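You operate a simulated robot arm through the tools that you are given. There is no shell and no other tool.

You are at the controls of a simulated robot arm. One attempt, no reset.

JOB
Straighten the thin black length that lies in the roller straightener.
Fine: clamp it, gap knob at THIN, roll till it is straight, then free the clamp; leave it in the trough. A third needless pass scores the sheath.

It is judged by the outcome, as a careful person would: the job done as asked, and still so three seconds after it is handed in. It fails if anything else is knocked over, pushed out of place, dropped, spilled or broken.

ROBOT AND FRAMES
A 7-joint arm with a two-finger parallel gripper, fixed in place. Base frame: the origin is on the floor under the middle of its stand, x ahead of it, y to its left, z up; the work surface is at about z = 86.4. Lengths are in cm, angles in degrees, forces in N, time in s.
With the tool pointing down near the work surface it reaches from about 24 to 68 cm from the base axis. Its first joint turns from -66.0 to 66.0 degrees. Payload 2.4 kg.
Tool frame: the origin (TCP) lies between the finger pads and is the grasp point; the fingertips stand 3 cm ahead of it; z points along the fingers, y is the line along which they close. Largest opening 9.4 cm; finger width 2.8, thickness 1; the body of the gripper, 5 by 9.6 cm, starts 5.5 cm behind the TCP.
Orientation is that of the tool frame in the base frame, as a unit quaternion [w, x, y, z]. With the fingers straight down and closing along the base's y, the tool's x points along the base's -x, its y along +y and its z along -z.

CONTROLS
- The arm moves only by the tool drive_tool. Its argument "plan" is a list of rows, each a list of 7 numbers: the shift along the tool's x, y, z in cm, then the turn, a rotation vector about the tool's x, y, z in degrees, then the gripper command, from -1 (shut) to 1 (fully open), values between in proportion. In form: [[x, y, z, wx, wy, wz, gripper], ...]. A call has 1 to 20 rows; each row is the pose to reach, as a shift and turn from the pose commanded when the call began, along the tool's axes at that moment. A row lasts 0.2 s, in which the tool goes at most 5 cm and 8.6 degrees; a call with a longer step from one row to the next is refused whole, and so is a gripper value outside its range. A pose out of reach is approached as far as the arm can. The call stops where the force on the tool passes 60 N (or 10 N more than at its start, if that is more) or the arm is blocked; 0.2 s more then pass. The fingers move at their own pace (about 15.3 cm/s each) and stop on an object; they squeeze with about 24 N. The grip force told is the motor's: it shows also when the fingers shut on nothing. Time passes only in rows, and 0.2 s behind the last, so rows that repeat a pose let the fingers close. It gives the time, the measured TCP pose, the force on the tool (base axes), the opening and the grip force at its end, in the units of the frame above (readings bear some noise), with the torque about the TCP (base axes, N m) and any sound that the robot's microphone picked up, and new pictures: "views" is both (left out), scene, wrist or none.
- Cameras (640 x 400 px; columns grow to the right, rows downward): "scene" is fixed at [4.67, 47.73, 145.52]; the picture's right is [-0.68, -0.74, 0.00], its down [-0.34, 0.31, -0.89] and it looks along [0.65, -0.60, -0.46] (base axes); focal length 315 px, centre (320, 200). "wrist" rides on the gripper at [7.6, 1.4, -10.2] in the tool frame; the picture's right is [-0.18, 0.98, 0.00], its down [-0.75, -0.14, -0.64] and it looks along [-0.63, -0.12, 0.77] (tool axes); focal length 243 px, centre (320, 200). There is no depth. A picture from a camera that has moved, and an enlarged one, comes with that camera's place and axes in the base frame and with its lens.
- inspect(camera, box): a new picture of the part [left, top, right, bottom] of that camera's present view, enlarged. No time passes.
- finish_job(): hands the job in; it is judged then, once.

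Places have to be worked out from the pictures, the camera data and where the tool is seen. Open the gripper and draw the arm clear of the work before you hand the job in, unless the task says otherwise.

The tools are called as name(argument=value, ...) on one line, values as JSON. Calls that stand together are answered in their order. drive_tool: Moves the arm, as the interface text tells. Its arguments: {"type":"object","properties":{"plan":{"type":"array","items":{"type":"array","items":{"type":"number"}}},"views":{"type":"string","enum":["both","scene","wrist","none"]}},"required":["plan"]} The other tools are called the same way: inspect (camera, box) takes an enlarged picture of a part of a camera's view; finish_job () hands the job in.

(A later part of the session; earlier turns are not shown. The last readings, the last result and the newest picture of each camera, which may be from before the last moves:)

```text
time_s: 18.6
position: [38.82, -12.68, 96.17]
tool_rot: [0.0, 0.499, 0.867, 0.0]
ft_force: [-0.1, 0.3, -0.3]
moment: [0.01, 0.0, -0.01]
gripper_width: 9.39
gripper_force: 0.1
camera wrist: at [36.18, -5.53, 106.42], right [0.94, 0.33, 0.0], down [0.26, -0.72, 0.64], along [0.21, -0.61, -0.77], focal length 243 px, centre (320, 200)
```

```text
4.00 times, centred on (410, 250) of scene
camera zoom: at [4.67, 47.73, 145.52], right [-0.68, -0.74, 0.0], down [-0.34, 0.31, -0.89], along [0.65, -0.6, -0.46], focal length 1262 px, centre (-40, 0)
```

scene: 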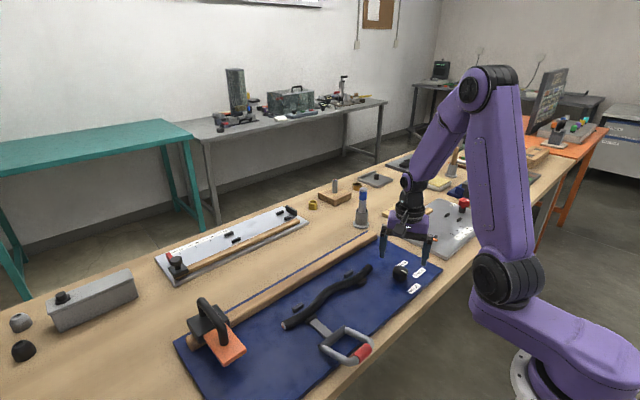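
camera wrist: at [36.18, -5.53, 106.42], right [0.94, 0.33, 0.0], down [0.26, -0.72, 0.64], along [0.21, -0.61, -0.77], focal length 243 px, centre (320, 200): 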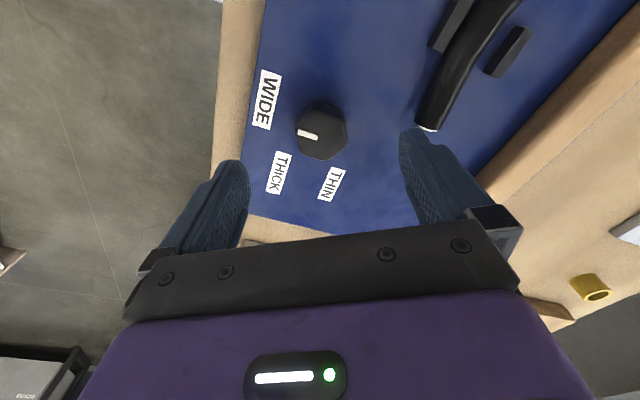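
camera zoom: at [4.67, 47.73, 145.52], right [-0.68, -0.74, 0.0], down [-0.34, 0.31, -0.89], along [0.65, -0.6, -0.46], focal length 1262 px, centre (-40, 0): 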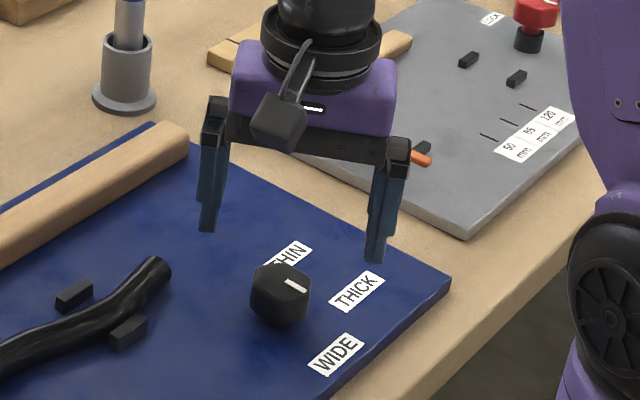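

The flats line up with the closing direction and the knob is centred under the tool. I'll narrow the opening to 6 cm, descend to z≈91.2 and close on the knob.

drive_tool(plan=[[0, 0, 0.5, 0, 0, 0, 0.3], [0, 0, 2, 0, 0, 0, 0.3], [0, 0, 3.5, 0, 0, 0, 0.3], [0, 0, 4.5, 0, 0, 0, 0.3], [0, 0, 4.9, 0, 0, 0, 0.3], [0, 0, 4.9, 0, 0, 0, 0.0], [0, 0, 4.9, 0, 0, 0, -0.3], [0, 0, 4.9, 0, 0, 0, -1], [0, 0, 4.9, 0, 0, 0, -1]], views="both")

inspect(camera="wrist", box=[230, 60, 410, 240])

```text
time_s: 20.6
position: [38.88, -12.78, 91.24]
tool_rot: [-0.001, 0.5, 0.866, 0.0]
ft_force: [2.3, 1.1, -5.7]
moment: [0.1, -0.12, 0.01]
gripper_width: 3.87
gripper_force: 45.2
camera wrist: at [36.28, -5.55, 101.56], right [0.94, 0.33, 0.0], down [0.25, -0.72, 0.64], along [0.21, -0.61, -0.77], focal length 243 px, centre (320, 200)
```

scene: 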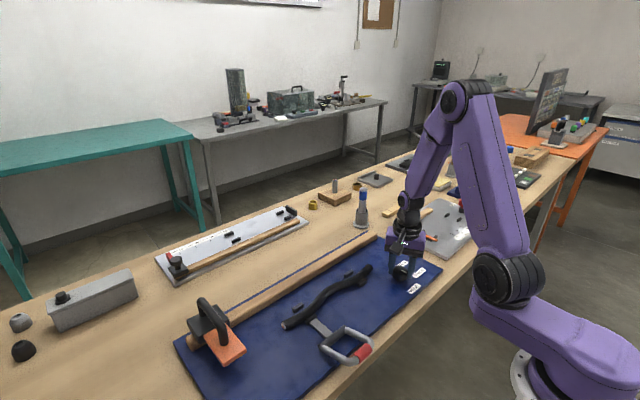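
wrist: 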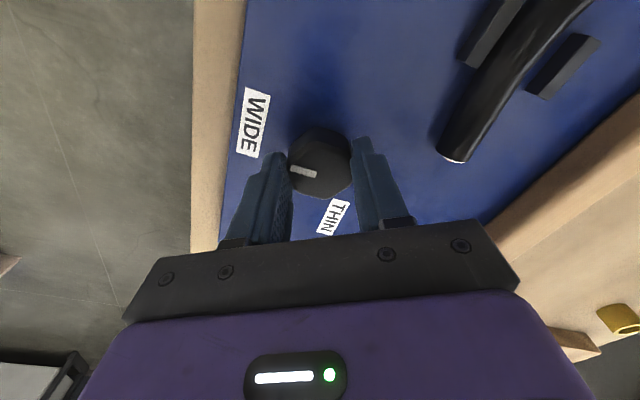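

```text
2.22 times, centred on (320, 150) of wrist
camera zoom: at [36.28, -5.55, 101.56], right [0.94, 0.33, 0.0], down [0.25, -0.72, 0.64], along [0.21, -0.61, -0.77], focal length 539 px, centre (320, 311)
```

zoom: 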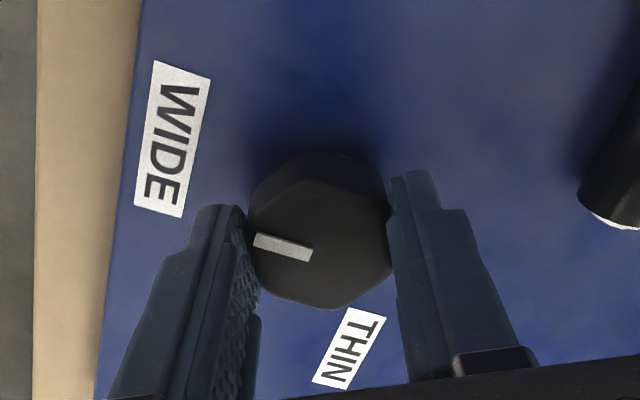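

The knob is held on its flats (3.9 cm). I'll turn it 60° counter-clockwise first and check the sound, torque and view.

drive_tool(plan=[[0, 0, 0, 0, 0, -7.5, -1], [0, 0, 0, 0, 0, -15, -1], [0, 0, 0, 0, 0, -22.5, -1], [0, 0, 0, 0, 0, -30, -1], [0, 0, 0, 0, 0, -37.5, -1], [0, 0, 0, 0, 0, -45, -1], [0, 0, 0, 0, 0, -52.5, -1], [0, 0, 0, 0, 0, -60, -1]], views="both")

inspect(camera="wrist", box=[180, 60, 420, 240])

```text
time_s: 22.4
position: [38.73, -12.92, 91.36]
tool_rot: [0.0, 0.0, 1.0, 0.0]
ft_force: [-7.4, -32.6, -9.8]
moment: [-0.67, 1.03, -0.07]
gripper_width: 3.84
gripper_force: 45.0
camera wrist: at [31.13, -11.61, 101.56], right [0.19, 0.98, 0.0], down [0.75, -0.14, 0.64], along [0.63, -0.12, -0.77], focal length 243 px, centre (320, 200)
```

scene: 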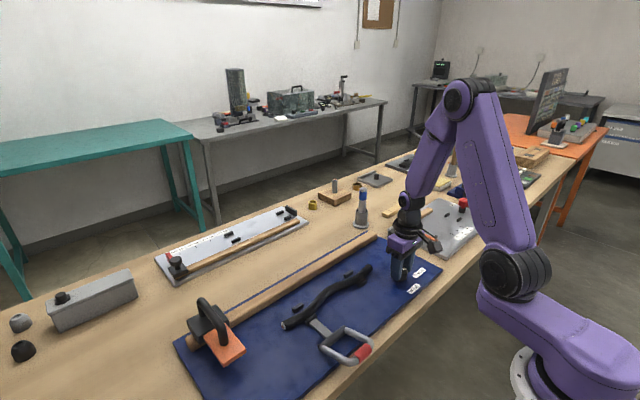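
wrist: 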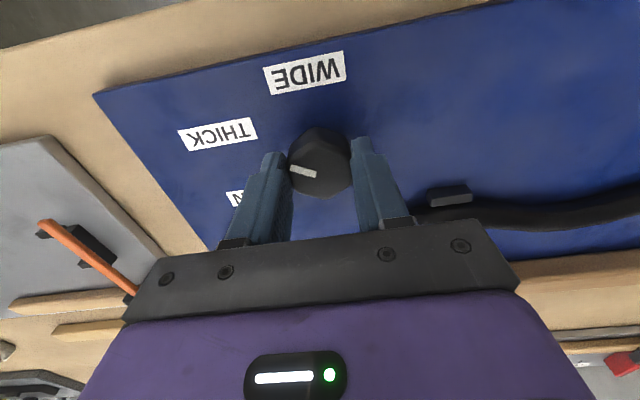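

```text
2.22 times, centred on (300, 150) of wrist
camera zoom: at [31.13, -11.61, 101.56], right [0.19, 0.98, 0.0], down [0.75, -0.14, 0.64], along [0.63, -0.12, -0.77], focal length 539 px, centre (364, 311)
```

zoom: 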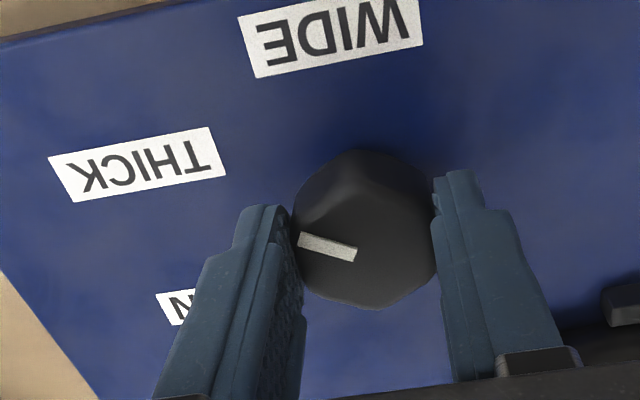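

The knob turned with the tool (mark now about 240°, near THICK). A sideways load of ~33 N shows my turning centre is a bit off in y; I'll shift −0.3 cm in y to relieve it.

drive_tool(plan=[[0.05, -0.15, 0, 0, 0, 0, -1], [0.05, -0.3, 0, 0, 0, 0, -1], [0.05, -0.3, 0, 0, 0, 0, -1]], views="none")

```text
time_s: 23.2
position: [38.78, -12.92, 91.25]
tool_rot: [-0.001, 0.0, 1.0, 0.0]
ft_force: [-6.4, -12.3, -18.3]
moment: [-0.3, -0.37, -0.04]
gripper_width: 3.87
gripper_force: 45.0
```

Load reduced; the knob axis works out to about [39.0, −13.0]. I'll turn a further 60° counter-clockwise, orbiting that axis, then look.

drive_tool(plan=[[0.0, -0.03, 0, 0, 0, -7.5, -1], [0.01, -0.06, 0, 0, 0, -15, -1], [0.02, -0.09, 0, 0, 0, -22.5, -1], [0.02, -0.12, 0, 0, 0, -30, -1], [0.01, -0.15, 0, 0, 0, -37.5, -1], [0.0, -0.18, 0, 0, 0, -45, -1], [-0.01, -0.21, 0, 0, 0, -52.5, -1], [-0.02, -0.24, 0, 0, 0, -60, -1], [-0.02, -0.24, 0, 0, 0, -60, -1]], views="both")

inspect(camera="wrist", box=[180, 60, 420, 240])

```text
time_s: 25.2
position: [38.95, -13.29, 91.27]
tool_rot: [0.001, -0.502, 0.865, -0.001]
ft_force: [3.1, 17.9, 2.6]
moment: [0.88, -0.21, 0.04]
gripper_width: 3.83
gripper_force: 45.4
camera wrist: at [33.81, -19.14, 101.59], right [-0.76, 0.65, 0.0], down [0.5, 0.58, 0.64], along [0.42, 0.49, -0.77], focal length 243 px, centre (320, 200)
```

scene: 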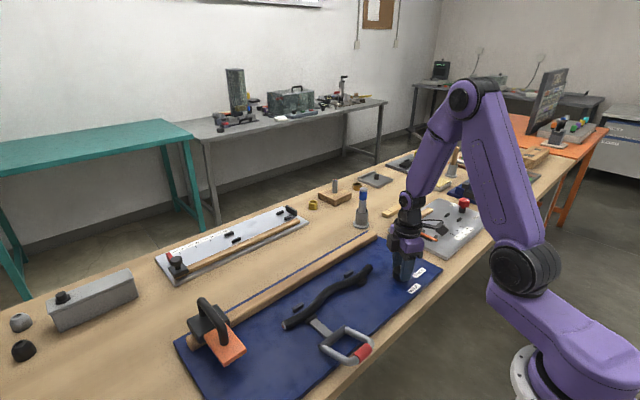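
wrist: 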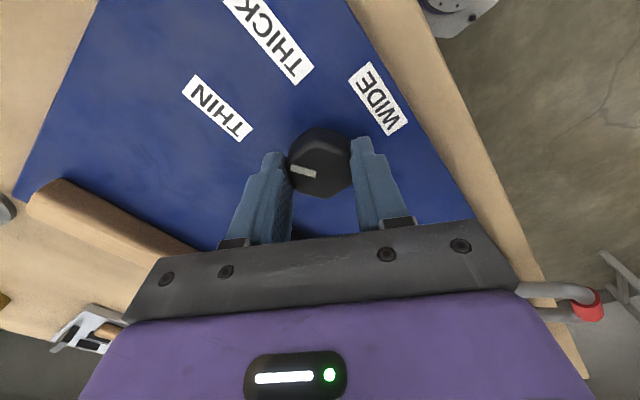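

```text
2.22 times, centred on (300, 150) of wrist
camera zoom: at [33.81, -19.14, 101.59], right [-0.76, 0.65, 0.0], down [0.5, 0.58, 0.64], along [0.42, 0.49, -0.77], focal length 539 px, centre (364, 311)
```

zoom: 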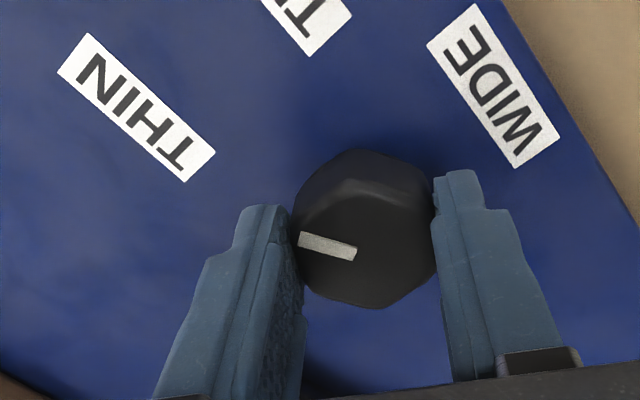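

The mark now points at about 300°, straight at the THIN label, with almost no residual torque. I'll release, rise straight up, and check it stays.

drive_tool(plan=[[0, 0, 0, 0, 0, 0, -0.1], [0, 0, 0, 0, 0, 0, 0.3], [0, 0, 0, 0, 0, 0, 0.3], [0, 0, -2, 0, 0, 0, 0.3], [0, 0, -5, 0, 0, 0, 0.3], [0, 0, -9, 0, 0, 0, 0.3], [0, 0, -13, 0, 0, 0, 0.3]], views="both")

inspect(camera="wrist", box=[200, 20, 420, 170])

inspect(camera="scene", box=[376, 250, 440, 302])

```text
time_s: 26.8
position: [38.76, -13.27, 104.35]
tool_rot: [-0.001, -0.499, 0.866, 0.001]
ft_force: [-0.6, -0.1, 0.6]
moment: [0.02, -0.02, -0.01]
gripper_width: 6.13
gripper_force: 0.1
camera wrist: at [33.65, -19.26, 114.61], right [-0.76, 0.65, 0.0], down [0.5, 0.58, 0.64], along [0.42, 0.49, -0.77], focal length 243 px, centre (320, 200)
```

scene: 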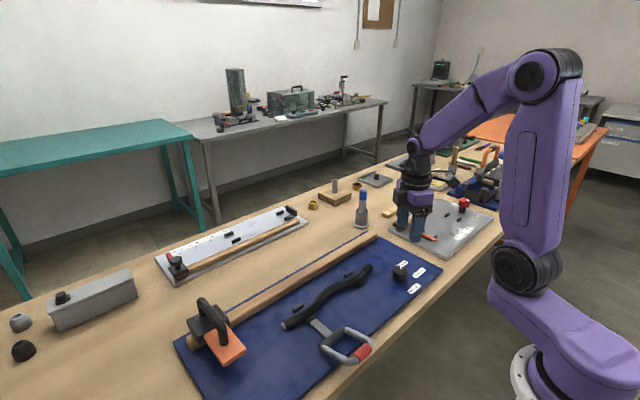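
wrist: 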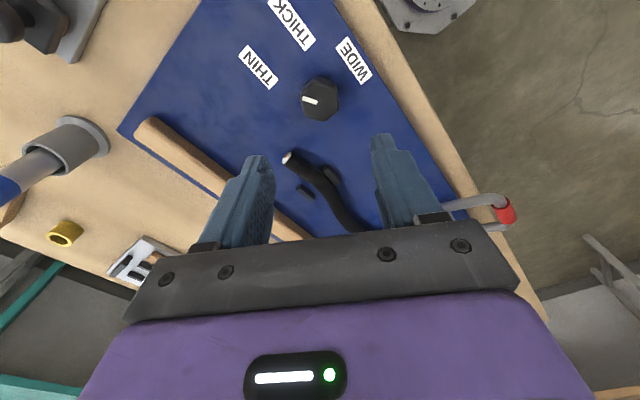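

```text
2.67 times, centred on (310, 95) of wrist
camera zoom: at [33.65, -19.26, 114.61], right [-0.76, 0.65, 0.0], down [0.5, 0.58, 0.64], along [0.42, 0.49, -0.77], focal length 647 px, centre (347, 480)
```

zoom: 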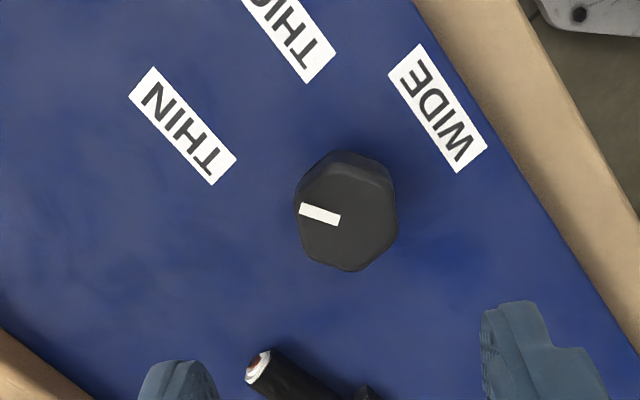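

```text
7.69 times, centred on (408, 276) of scene
camera zoom: at [4.67, 47.73, 145.52], right [-0.68, -0.74, 0.0], down [-0.34, 0.31, -0.89], along [0.65, -0.6, -0.46], focal length 2426 px, centre (-357, -385)
```

zoom: 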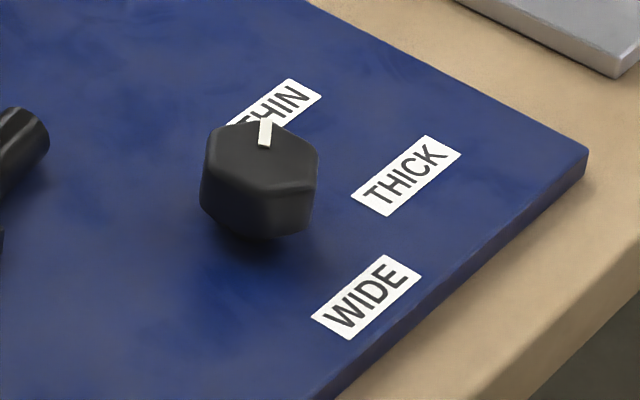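

The mark stays on THIN. Now I'll swing back to the straight-down home orientation and move over near the carriage at y≈33 for a close look at its handle.

drive_tool(plan=[[-3.2, 1.6, -1, 0, 0, 5, 0.3], [-6.4, 3.1, -2, 0, 0, 10, 0.3], [-9.6, 4.7, -3, 0, 0, 15, 0.3], [-12.8, 6.2, -3.5, 0, 0, 20, 0.3], [-16, 7.8, -3.5, 0, 0, 25, 0.3], [-19.2, 9.4, -3.5, 0, 0, 30, 0.3], [-22.5, 10.9, -3.5, 0, 0, 35, 0.3], [-25.7, 12.5, -3.5, 0, 0, 40, 0.3], [-28.9, 14.1, -3.5, 0, 0, 45, 0.3], [-32.1, 15.6, -3, 0, 0, 50, 0.3], [-35.3, 17.2, -2.5, 0, 0, 55, 0.3], [-38.5, 18.7, -2, 0, 0, 60, 0.3], [-41.7, 20.3, -1.65, 0, 0, 60, 0.3], [-41.7, 20.3, -1.65, 0, 0, 60, 0.3]], views="both")

inspect(camera="wrist", box=[220, 60, 420, 240])

inspect(camera="scene", box=[250, 250, 430, 370])

```text
time_s: 29.8
position: [42.16, 32.91, 105.98]
tool_rot: [0.0, 0.001, 1.0, 0.0]
ft_force: [0.4, -0.2, 0.2]
moment: [-0.01, 0.0, -0.01]
gripper_width: 6.1
gripper_force: 0.0
camera wrist: at [34.43, 34.41, 116.23], right [0.19, 0.98, 0.0], down [0.75, -0.14, 0.64], along [0.63, -0.12, -0.77], focal length 243 px, centre (320, 200)
```

scene: 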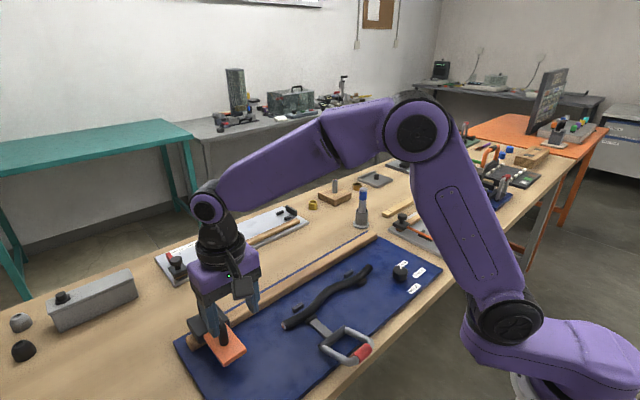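
wrist: 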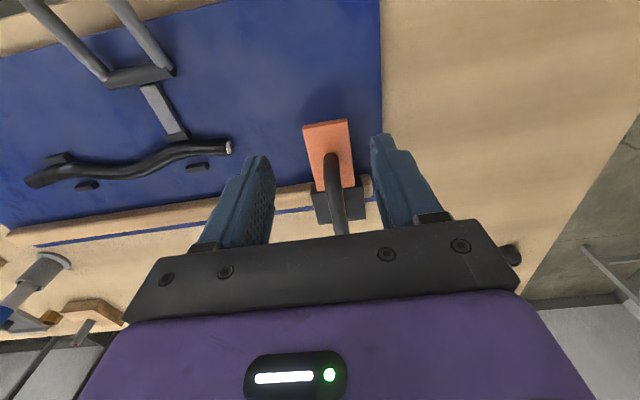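

```text
2.22 times, centred on (320, 150) of wrist
camera zoom: at [34.43, 34.41, 116.23], right [0.19, 0.98, 0.0], down [0.75, -0.14, 0.64], along [0.63, -0.12, -0.77], focal length 539 px, centre (320, 311)
```

zoom: 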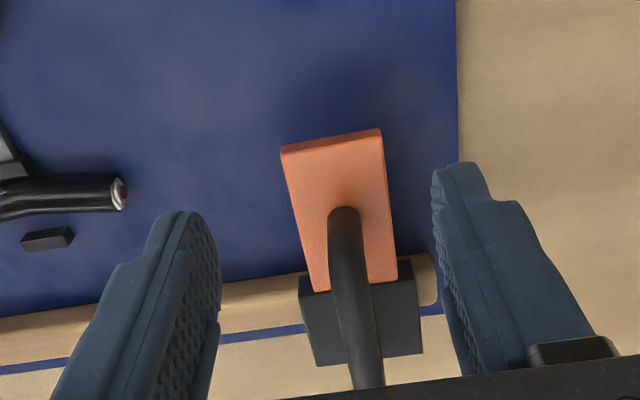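

```text
3.33 times, centred on (340, 310) of scene
camera zoom: at [4.67, 47.73, 145.52], right [-0.68, -0.74, 0.0], down [-0.34, 0.31, -0.89], along [0.65, -0.6, -0.46], focal length 1051 px, centre (253, -167)
```

zoom: 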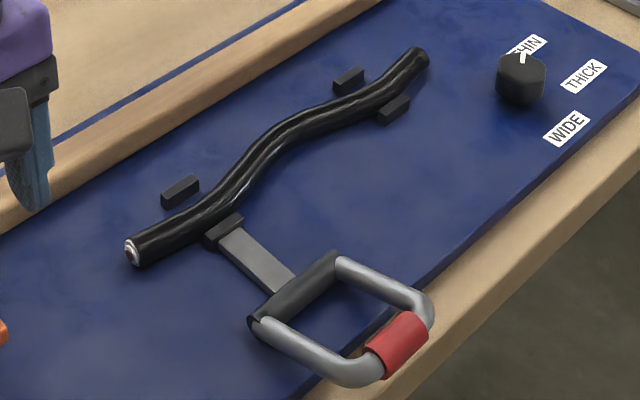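

The orange arm's bend is at about [48.9, 33, 91] and the handle's top bar runs along x at y≈33, z≈96.5. I'll move over it at x≈52.5 and descend with open fingers around the bar.

drive_tool(plan=[[-3.5, 0, 0, 0, 0, 0, 0.3], [-7, 0, 0, 0, 0, 0, 0.3], [-10.4, 0.1, 0, 0, 0, 0, 0.3], [-10.4, 0.1, 2, 0, 0, 0, 0.3], [-10.4, 0.1, 4, 0, 0, 0, 0.3], [-10.4, 0.1, 4, 0, 0, 0, 0.3]], views="both")

inspect(camera="wrist", box=[220, 40, 420, 240])

inspect(camera="scene", box=[150, 230, 290, 390])

```text
time_s: 31.2
position: [52.51, 33.04, 101.96]
tool_rot: [0.0, 0.0, 1.0, 0.001]
ft_force: [0.0, 0.4, -0.6]
moment: [0.02, 0.02, 0.02]
gripper_width: 6.1
gripper_force: 0.0
camera wrist: at [44.86, 34.4, 112.16], right [0.18, 0.98, 0.0], down [0.75, -0.14, 0.64], along [0.63, -0.12, -0.77], focal length 243 px, centre (320, 200)
```

scene: 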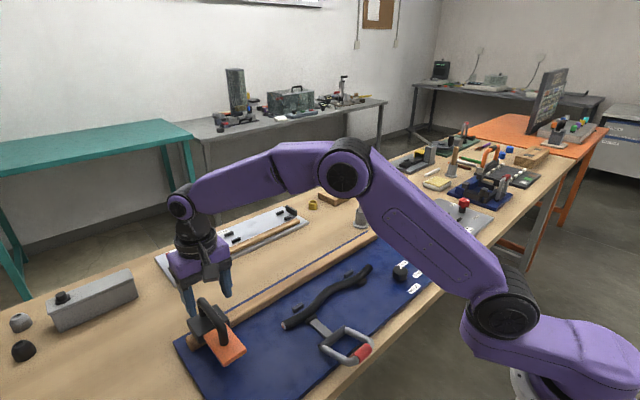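
wrist: 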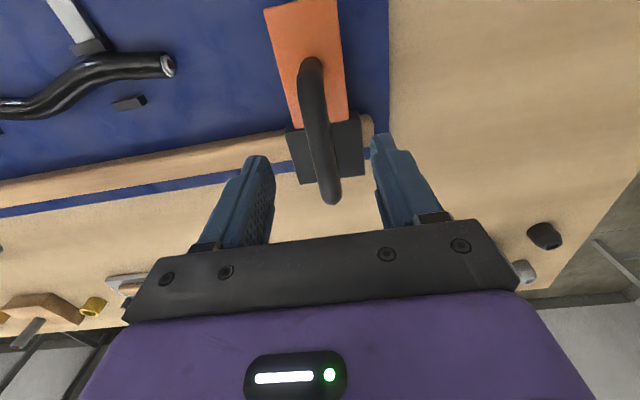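

```text
2.00 times, centred on (320, 140) of wrist
camera zoom: at [44.86, 34.4, 112.16], right [0.18, 0.98, 0.0], down [0.75, -0.14, 0.64], along [0.63, -0.12, -0.77], focal length 485 px, centre (320, 320)
```

zoom: 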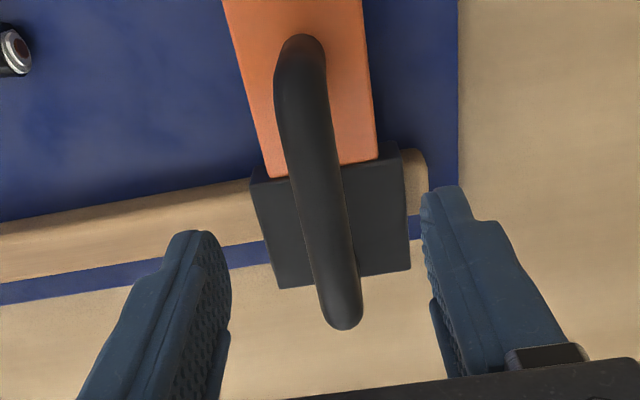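

```text
2.50 times, centred on (220, 310) of scene
camera zoom: at [4.67, 47.73, 145.52], right [-0.68, -0.74, 0.0], down [-0.34, 0.31, -0.89], along [0.65, -0.6, -0.46], focal length 788 px, centre (570, -75)
```

zoom: 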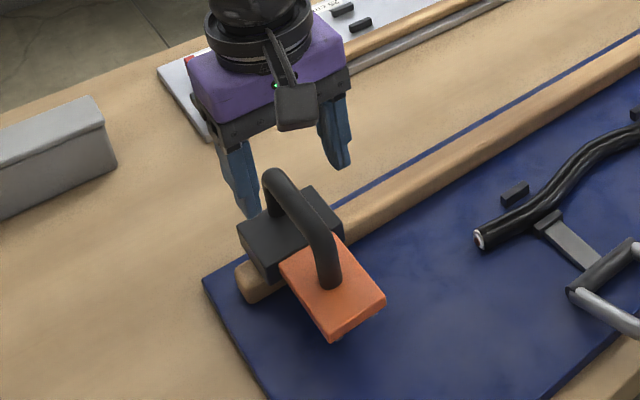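

The bar sits squarely between the fingers. Descending 4.9 cm and closing on the handle.

drive_tool(plan=[[0, 0, 1.5, 0, 0, 0, 0.3], [0, 0, 3, 0, 0, 0, 0.3], [0, 0, 4.3, 0, 0, 0, 0.3], [0, 0, 4.9, 0, 0, 0, 0.3], [0, 0, 4.9, 0, 0, 0, -0.2], [0, 0, 4.9, 0, 0, 0, -0.5], [0, 0, 4.9, 0, 0, 0, -1], [0, 0, 4.9, 0, 0, 0, -1]], views="both")

inspect(camera="scene", box=[150, 230, 290, 390])

```text
time_s: 33.0
position: [52.51, 33.05, 96.91]
tool_rot: [0.0, 0.001, 1.0, 0.0]
ft_force: [-2.1, -4.2, 0.5]
moment: [-0.09, -0.12, 0.1]
gripper_width: 1.75
gripper_force: 45.1
camera wrist: at [44.87, 34.39, 107.3], right [0.19, 0.98, 0.0], down [0.75, -0.14, 0.64], along [0.63, -0.12, -0.77], focal length 243 px, centre (320, 200)
```

scene: 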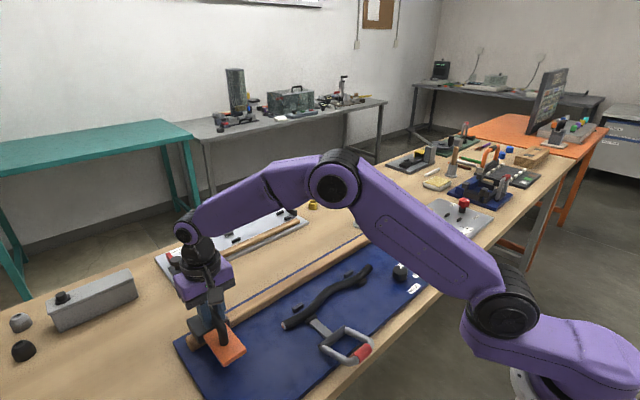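
wrist: 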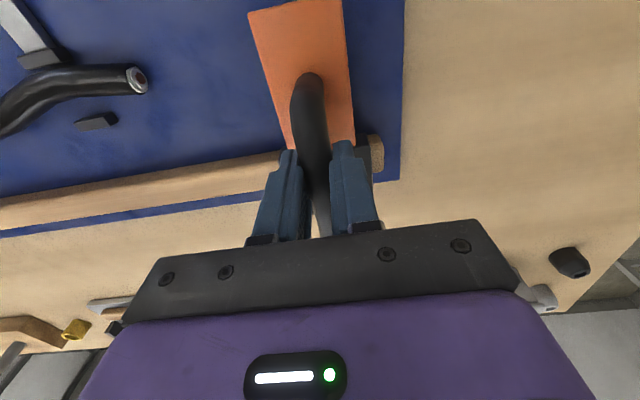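

```text
2.50 times, centred on (220, 310) of scene
camera zoom: at [4.66, 47.72, 145.52], right [-0.68, -0.74, 0.0], down [-0.34, 0.31, -0.89], along [0.65, -0.6, -0.46], focal length 788 px, centre (570, -75)
```

zoom: 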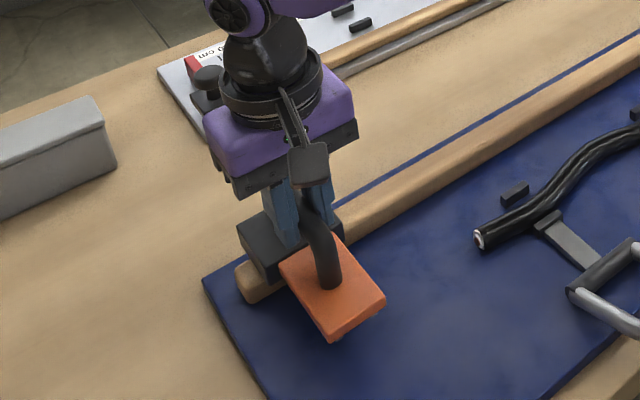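

The handle is held (1.75 cm). I'll slide the carriage a first 8 cm toward −y, before it reaches the length, to check it runs freely.

drive_tool(plan=[[0, -1, 0, 0, 0, 0, -1], [0, -2, 0, 0, 0, 0, -1], [0, -3.5, 0, 0, 0, 0, -1], [0, -5, 0, 0, 0, 0, -1], [0, -6.5, 0, 0, 0, 0, -1], [0, -8, 0, 0, 0, 0, -1]], views="both")

inspect(camera="scene", box=[170, 230, 400, 390])

```text
time_s: 34.4
position: [52.57, 25.12, 96.95]
tool_rot: [0.0, 0.0, 1.0, 0.0]
ft_force: [-5.8, 0.9, 6.0]
moment: [-0.05, -0.51, -0.11]
gripper_width: 1.74
gripper_force: 45.6
camera wrist: at [44.86, 26.45, 107.29], right [0.18, 0.98, 0.0], down [0.75, -0.14, 0.64], along [0.63, -0.12, -0.77], focal length 243 px, centre (320, 200)
```

scene: 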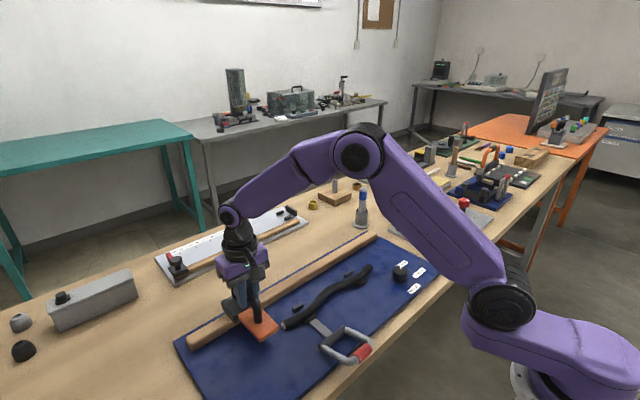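
wrist: 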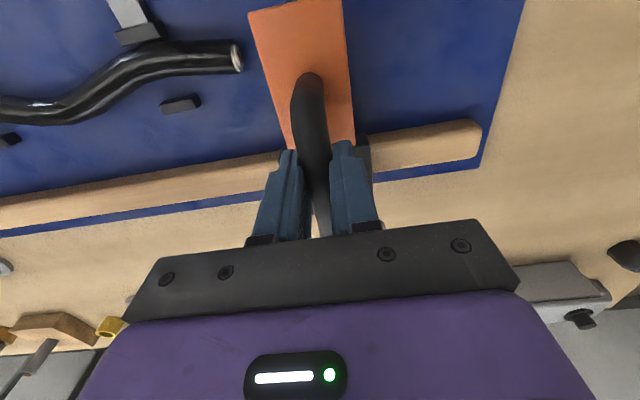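

```text
2.50 times, centred on (285, 310) of scene
camera zoom: at [4.64, 47.73, 145.52], right [-0.68, -0.74, 0.0], down [-0.34, 0.31, -0.89], along [0.65, -0.6, -0.46], focal length 788 px, centre (408, -75)
```

zoom: 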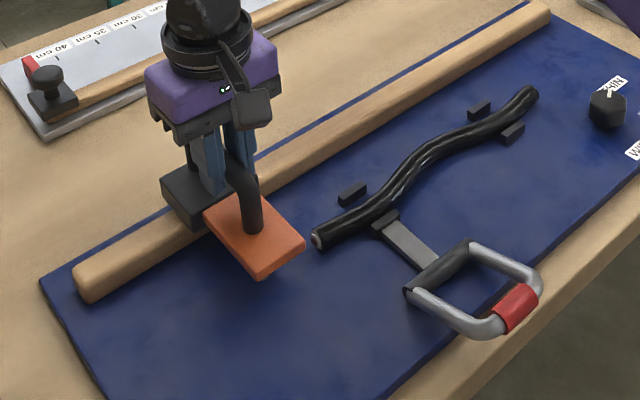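

It slides with almost no force. I'll go on 7 cm to just engage the length's near end and check that the clamp really holds it.

drive_tool(plan=[[0, -1.5, 0, 0, 0, 0, -1], [0, -3, 0, 0, 0, 0, -1], [0, -4.5, 0, 0, 0, 0, -1], [0, -6, 0, 0, 0, 0, -1], [0, -7, 0, 0, 0, 0, -1]], views="both")

inspect(camera="scene", box=[200, 250, 390, 380])

```text
time_s: 35.6
position: [52.47, 18.1, 97.04]
tool_rot: [0.0, 0.0, 1.0, -0.001]
ft_force: [-6.4, 0.9, -3.0]
moment: [-0.01, -0.46, 0.14]
gripper_width: 1.78
gripper_force: 45.1
camera wrist: at [44.88, 19.4, 107.31], right [0.19, 0.98, 0.0], down [0.75, -0.14, 0.64], along [0.63, -0.12, -0.77], focal length 243 px, centre (320, 200)
```

scene: 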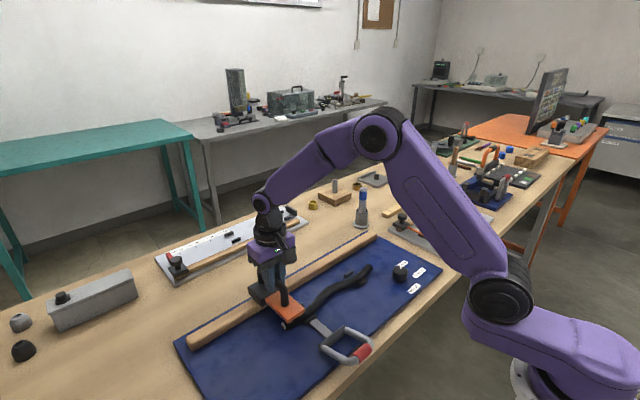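
wrist: 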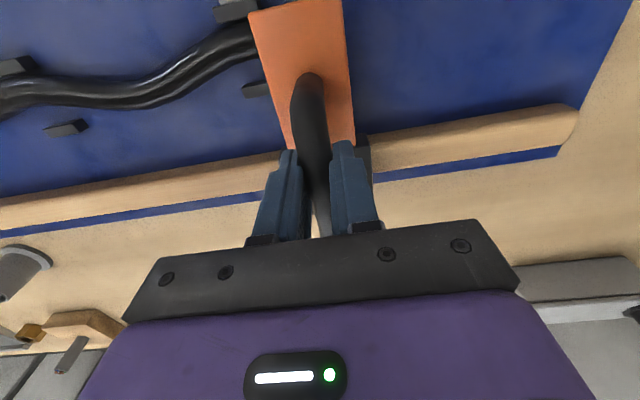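

```text
3.08 times, centred on (295, 315) of scene
camera zoom: at [4.65, 47.73, 145.51], right [-0.68, -0.74, 0.0], down [-0.34, 0.31, -0.89], along [0.65, -0.6, -0.46], focal length 970 px, centre (397, -154)
```

zoom: 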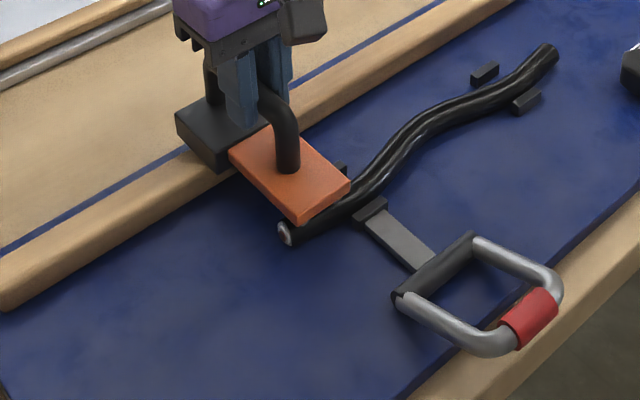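

The length's end has not moved and the force is small, so the clamp holds. Now the rest of pass one: steadily to y≈−15.5, past the far end at about −10.

drive_tool(plan=[[0, -2, 0, 0, 0, 0, -1], [0, -4, 0, 0, 0, 0, -1], [0, -6, 0, 0, 0, 0, -1], [0, -8, 0, 0, 0, 0, -1], [0, -10, 0, 0, 0, 0, -1], [0, -12, 0, 0, 0, 0, -1], [0, -14, 0, 0, 0, 0, -1], [0, -16, 0, 0, 0, 0, -1], [0, -18, 0, 0, 0, 0, -1], [0, -20, 0, 0, 0, 0, -1], [0, -22, 0, 0, 0, 0, -1], [0, -24, 0, 0, 0, 0, -1], [0, -26, 0, 0, 0, 0, -1], [0, -28, 0, 0, 0, 0, -1], [0, -30, 0, 0, 0, 0, -1], [0, -32, 0, 0, 0, 0, -1], [0, -33.6, 0, 0, 0, 0, -1]], views="both")

inspect(camera="scene", box=[230, 220, 440, 370])

```text
time_s: 39.2
position: [52.44, -15.69, 97.03]
tool_rot: [0.0, 0.001, 1.0, 0.0]
ft_force: [-2.5, 0.3, -18.0]
moment: [-0.1, -0.17, 0.17]
gripper_width: 1.77
gripper_force: 45.1
camera wrist: at [44.83, -14.27, 107.31], right [0.19, 0.98, 0.0], down [0.75, -0.14, 0.64], along [0.63, -0.12, -0.77], focal length 243 px, centre (320, 200)
```

scene: 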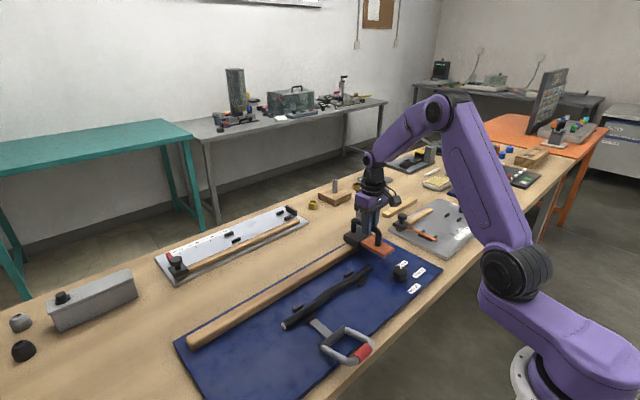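
wrist: 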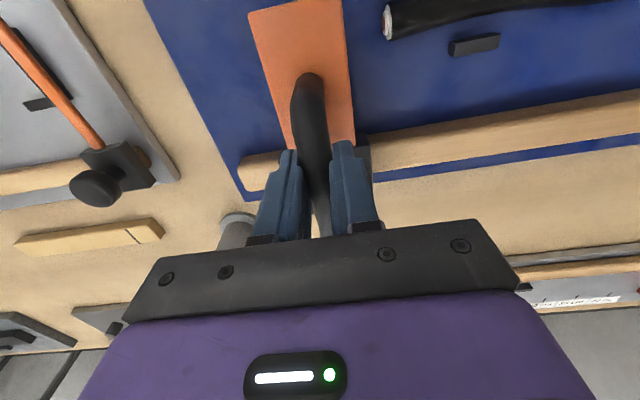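

```text
2.67 times, centred on (335, 295) of scene
camera zoom: at [4.69, 47.72, 145.52], right [-0.68, -0.74, 0.0], down [-0.34, 0.31, -0.89], along [0.65, -0.6, -0.46], focal length 841 px, centre (280, -53)
```

zoom: 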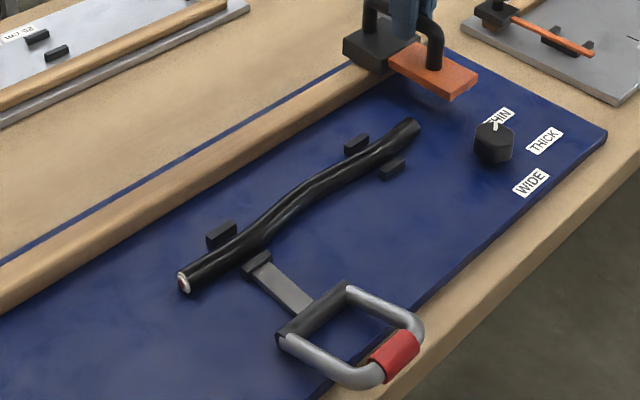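

After pass one the wave is clearly smaller but not gone. A closer look to be sure before a second pass.

inspect(camera="scene", box=[270, 255, 390, 340])

```text
4.71 times, centred on (330, 298) of scene
camera zoom: at [4.69, 47.72, 145.52], right [-0.68, -0.74, 0.0], down [-0.34, 0.31, -0.89], along [0.65, -0.6, -0.46], focal length 1484 px, centre (273, -259)
```

zoom: 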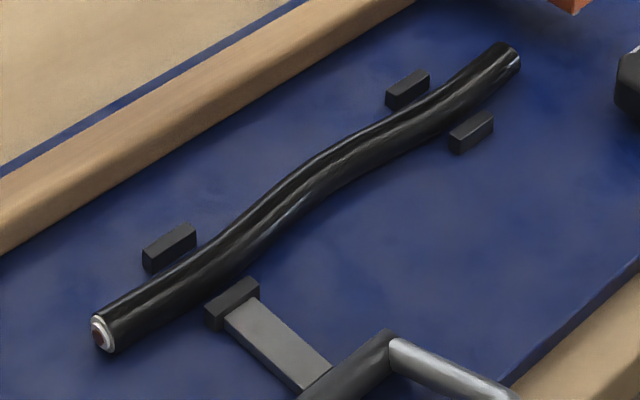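

Still visibly wavy, so a second pass is needed. Rolling back steadily to y≈32.8.

drive_tool(plan=[[0, 2.4, 0, 0, 0, 0, -1], [0, 4.8, 0, 0, 0, 0, -1], [0, 7.2, 0, 0, 0, 0, -1], [0, 9.6, 0, 0, 0, 0, -1], [0, 12, 0, 0, 0, 0, -1], [0, 14.4, 0, 0, 0, 0, -1], [0, 16.8, 0, 0, 0, 0, -1], [0, 19.2, 0, 0, 0, 0, -1], [0, 21.6, 0, 0, 0, 0, -1], [0, 24, 0, 0, 0, 0, -1], [0, 26.4, 0, 0, 0, 0, -1], [0, 28.8, 0, 0, 0, 0, -1], [0, 31.2, 0, 0, 0, 0, -1], [0, 33.6, 0, 0, 0, 0, -1], [0, 36, 0, 0, 0, 0, -1], [0, 38.5, 0, 0, 0, 0, -1], [0, 41, 0, 0, 0, 0, -1], [0, 43.5, 0, 0, 0, 0, -1], [0, 46, 0, 0, 0, 0, -1], [0, 48.4, 0, 0, 0, 0, -1]], views="both")

inspect(camera="scene", box=[270, 255, 390, 340])

inspect(camera="scene", box=[170, 220, 440, 390])

```text
time_s: 43.4
position: [52.46, 32.91, 97.03]
tool_rot: [0.0, 0.0, 1.0, 0.001]
ft_force: [-5.9, -1.0, -6.1]
moment: [0.12, 0.07, -0.06]
gripper_width: 1.75
gripper_force: 44.8
camera wrist: at [44.84, 34.34, 107.33], right [0.18, 0.98, 0.0], down [0.75, -0.14, 0.64], along [0.63, -0.12, -0.77], focal length 243 px, centre (320, 200)
```

scene: 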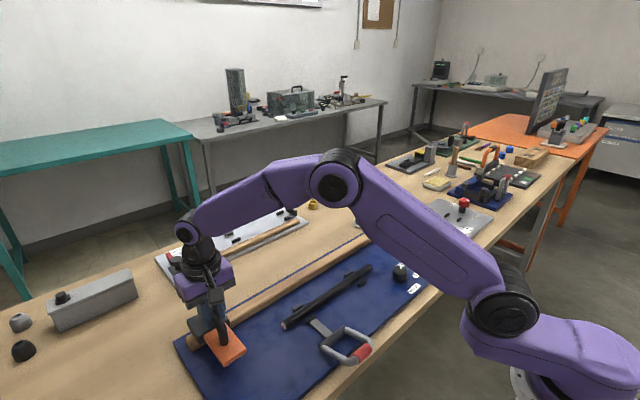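
wrist: 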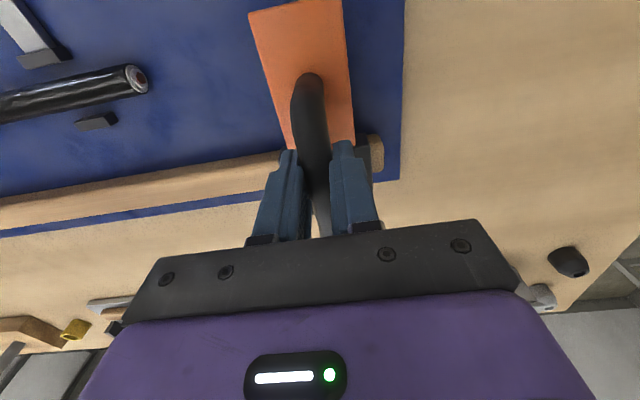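

```text
4.71 times, centred on (330, 298) of scene
camera zoom: at [4.67, 47.73, 145.52], right [-0.68, -0.74, 0.0], down [-0.34, 0.31, -0.89], along [0.65, -0.6, -0.46], focal length 1484 px, centre (273, -259)
```

zoom: 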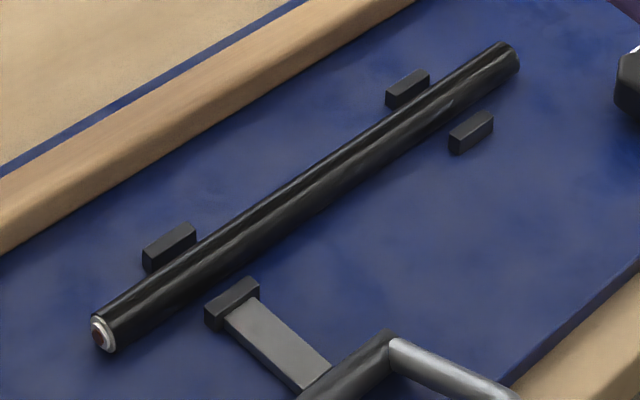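

```text
2.35 times, centred on (305, 305) of scene
camera zoom: at [4.67, 47.73, 145.52], right [-0.68, -0.74, 0.0], down [-0.34, 0.31, -0.89], along [0.65, -0.6, -0.46], focal length 742 px, centre (355, -47)
```

zoom: 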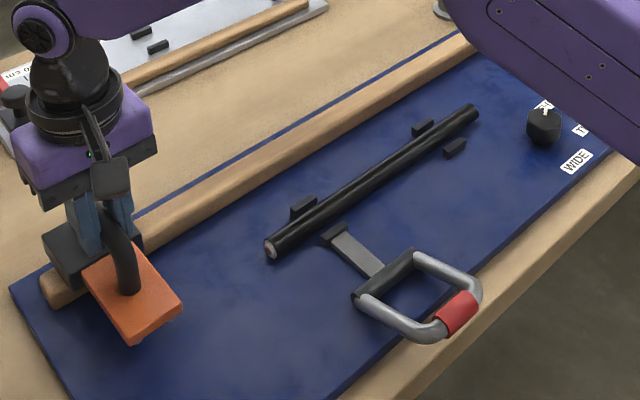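

The length is now straight after two passes; no more rolling. I'll release the carriage handle here at its home end and rise straight up.

drive_tool(plan=[[0, 0, 0, 0, 0, 0, -0.3], [0, 0, 0, 0, 0, 0, 0.3], [0, 0, 0, 0, 0, 0, 0.3], [0, 0, -1.5, 0, 0, 0, 0.3], [0, 0, -4, 0, 0, 0, 0.3], [0, 0, -7.5, 0, 0, 0, 0.3], [0, 0, -11, 0, 0, 0, 0.3]], views="both")

```text
time_s: 45.0
position: [52.46, 32.79, 108.01]
tool_rot: [0.0, 0.001, 1.0, 0.0]
ft_force: [-0.5, 0.0, 0.0]
moment: [0.02, 0.01, 0.03]
gripper_width: 6.11
gripper_force: 0.1
camera wrist: at [44.89, 34.24, 118.35], right [0.19, 0.98, 0.0], down [0.75, -0.14, 0.64], along [0.63, -0.12, -0.77], focal length 243 px, centre (320, 200)
```

scene: 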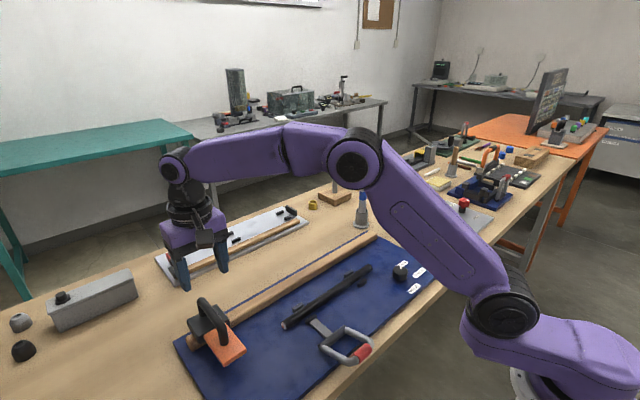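
wrist: 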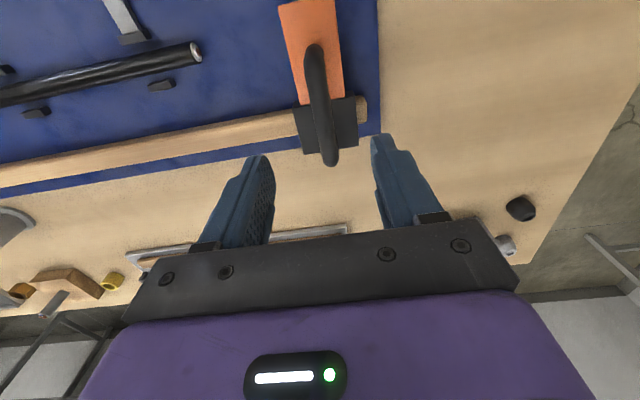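

The carriage is home and untouched. Now over to the bail grip at about [29.3, 13.9], turning the tool 90° again so the fingers close along x.

drive_tool(plan=[[2.1, -1.7, 0, 0, 0, 8.2, 0.3], [4.2, -3.4, 0, 0, 0, 16.4, 0.3], [6.3, -5.2, 0, 0, 0, 24.6, 0.3], [8.4, -6.9, 0, 0, 0, 32.8, 0.3], [10.5, -8.6, 0, 0, 0, 41, 0.3], [12.6, -10.3, 0, 0, 0, 49.2, 0.3], [14.7, -12, 0, 0, 0, 57.4, 0.3], [16.8, -13.8, 0, 0, 0, 65.6, 0.3], [18.9, -15.5, 0, 0, 0, 73.8, 0.3], [21, -17.2, 0, 0, 0, 82, 0.3], [23.16, -18.94, 0.5, 0, 0, 90, 0.3], [23.16, -18.94, 3, 0, 0, 90, 0.3], [23.16, -18.94, 6, 0, 0, 90, 0.3], [23.16, -18.94, 9, 0, 0, 90, 0.3], [23.16, -18.94, 9, 0, 0, 90, 0.3]], views="both")

inspect(camera="wrist", box=[240, 20, 460, 200])

```text
time_s: 48.2
position: [29.39, 13.88, 99.07]
tool_rot: [0.001, 0.708, 0.707, -0.001]
ft_force: [-0.6, -0.4, -1.0]
moment: [0.02, 0.0, -0.02]
gripper_width: 6.12
gripper_force: 0.0
camera wrist: at [30.81, 21.49, 109.27], right [0.98, -0.18, 0.0], down [-0.14, -0.75, 0.64], along [-0.12, -0.63, -0.77], focal length 243 px, centre (320, 200)
```

scene: 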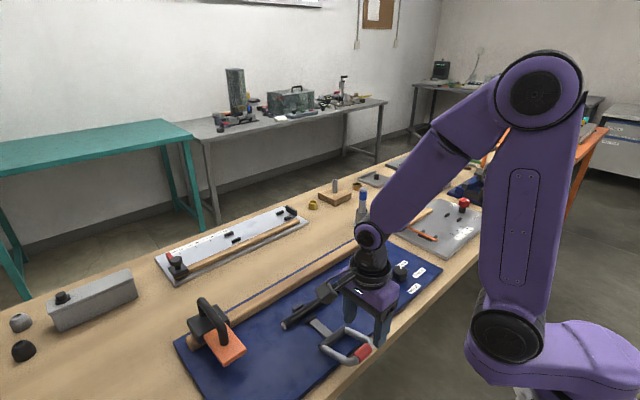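
wrist: 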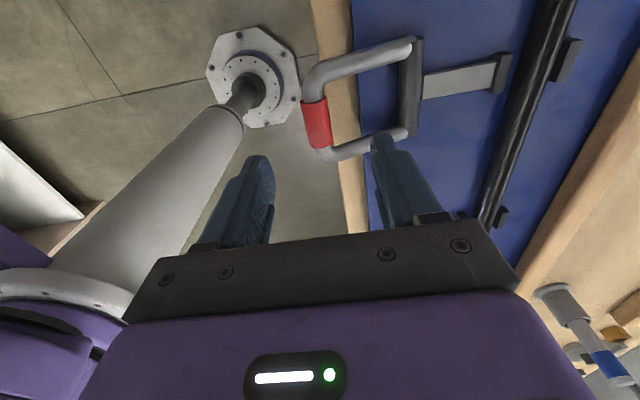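

```text
2.22 times, centred on (350, 110) of wrist
camera zoom: at [30.81, 21.49, 109.27], right [0.98, -0.18, 0.0], down [-0.14, -0.75, 0.64], along [-0.12, -0.63, -0.77], focal length 539 px, centre (253, 400)
```

zoom: 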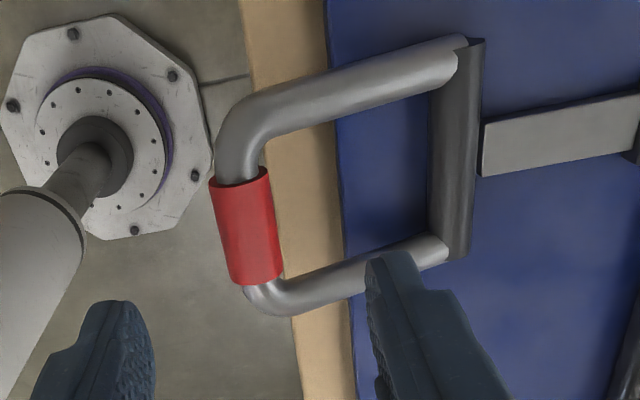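

The grip bar is at about [29.2, 13.85, 90.1]. I'll narrow the opening to 4 cm, descend around it and close.

drive_tool(plan=[[0, -0.12, 1, 0, 0, 0, -0.15], [0, -0.12, 3, 0, 0, 0, -0.15], [0, -0.12, 5, 0, 0, 0, -0.15], [0, -0.12, 7, 0, 0, 0, -0.15], [0, -0.12, 8.1, 0, 0, 0, -0.15], [0, -0.12, 8.1, 0, 0, 0, -0.4], [0, -0.12, 8.1, 0, 0, 0, -1], [0, -0.12, 8.1, 0, 0, 0, -1]], views="wrist")

```text
time_s: 50.0
position: [29.06, 13.86, 90.91]
tool_rot: [0.0, 0.707, 0.707, -0.001]
ft_force: [-3.7, 1.9, 0.5]
moment: [0.0, 0.01, 0.0]
gripper_width: 2.33
gripper_force: 45.0
camera wrist: at [30.64, 21.52, 101.23], right [0.98, -0.18, 0.0], down [-0.14, -0.75, 0.64], along [-0.12, -0.63, -0.77], focal length 243 px, centre (320, 200)
```

wrist: 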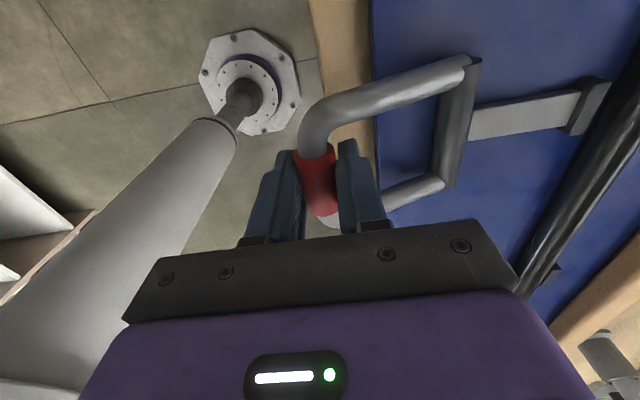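

Bar held with little load. I'll lift it along the arc in small steps to about 55° and check the load.

drive_tool(plan=[[0, 0.05, -0.35, 0, 0, 0, -1], [0, 0.15, -0.7, 0, 0, 0, -1], [0, 0.25, -1.0, 0, 0, 0, -1], [0, 0.38, -1.31, 0, 0, 0, -1], [0, 0.7, -1.9, 0, 0, 0, -1], [0, 1.03, -2.46, 0, 0, 0, -1]], views="wrist")

```text
time_s: 51.4
position: [30.19, 13.91, 93.36]
tool_rot: [-0.001, 0.707, 0.707, -0.001]
ft_force: [-4.7, 4.5, -1.6]
moment: [0.23, 0.34, -0.01]
gripper_width: 2.05
gripper_force: 44.6
camera wrist: at [31.62, 21.51, 103.68], right [0.98, -0.18, 0.0], down [-0.14, -0.75, 0.64], along [-0.12, -0.63, -0.77], focal length 243 px, centre (320, 200)
```

wrist: 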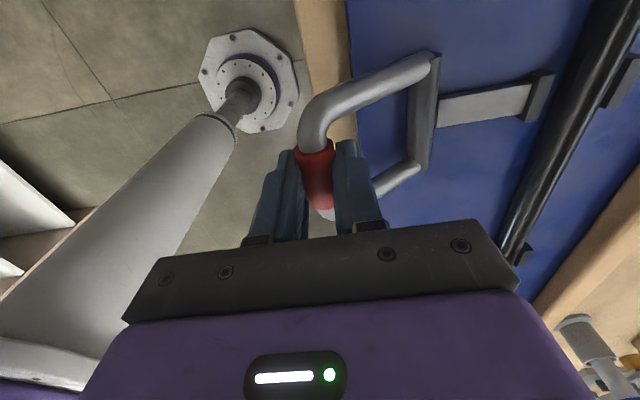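

The bail follows with only a few newtons. Continuing the arc up to about 20°.

drive_tool(plan=[[0, 0.4, -0.52, 0, 0, 0, -1], [0, 0.85, -1.01, 0, 0, 0, -1], [0, 1.35, -1.47, 0, 0, 0, -1], [0, 1.87, -1.87, 0, 0, 0, -1], [0, 2.43, -2.22, 0, 0, 0, -1], [0, 3.02, -2.53, 0, 0, 0, -1], [0, 3.6, -2.76, 0, 0, 0, -1]], views="wrist")

```text
time_s: 53.0
position: [33.92, 13.83, 96.16]
tool_rot: [0.0, 0.707, 0.707, 0.0]
ft_force: [-11.0, 2.1, 13.3]
moment: [0.0, 0.34, 0.03]
gripper_width: 2.04
gripper_force: 45.0
camera wrist: at [35.26, 21.49, 106.47], right [0.98, -0.18, 0.0], down [-0.14, -0.75, 0.64], along [-0.12, -0.63, -0.77], focal length 243 px, centre (320, 200)
```

wrist: 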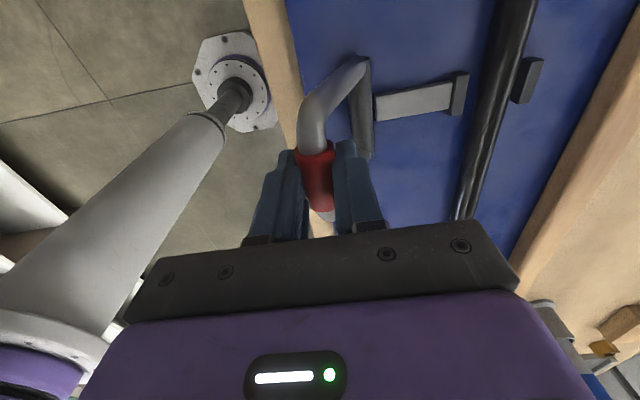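

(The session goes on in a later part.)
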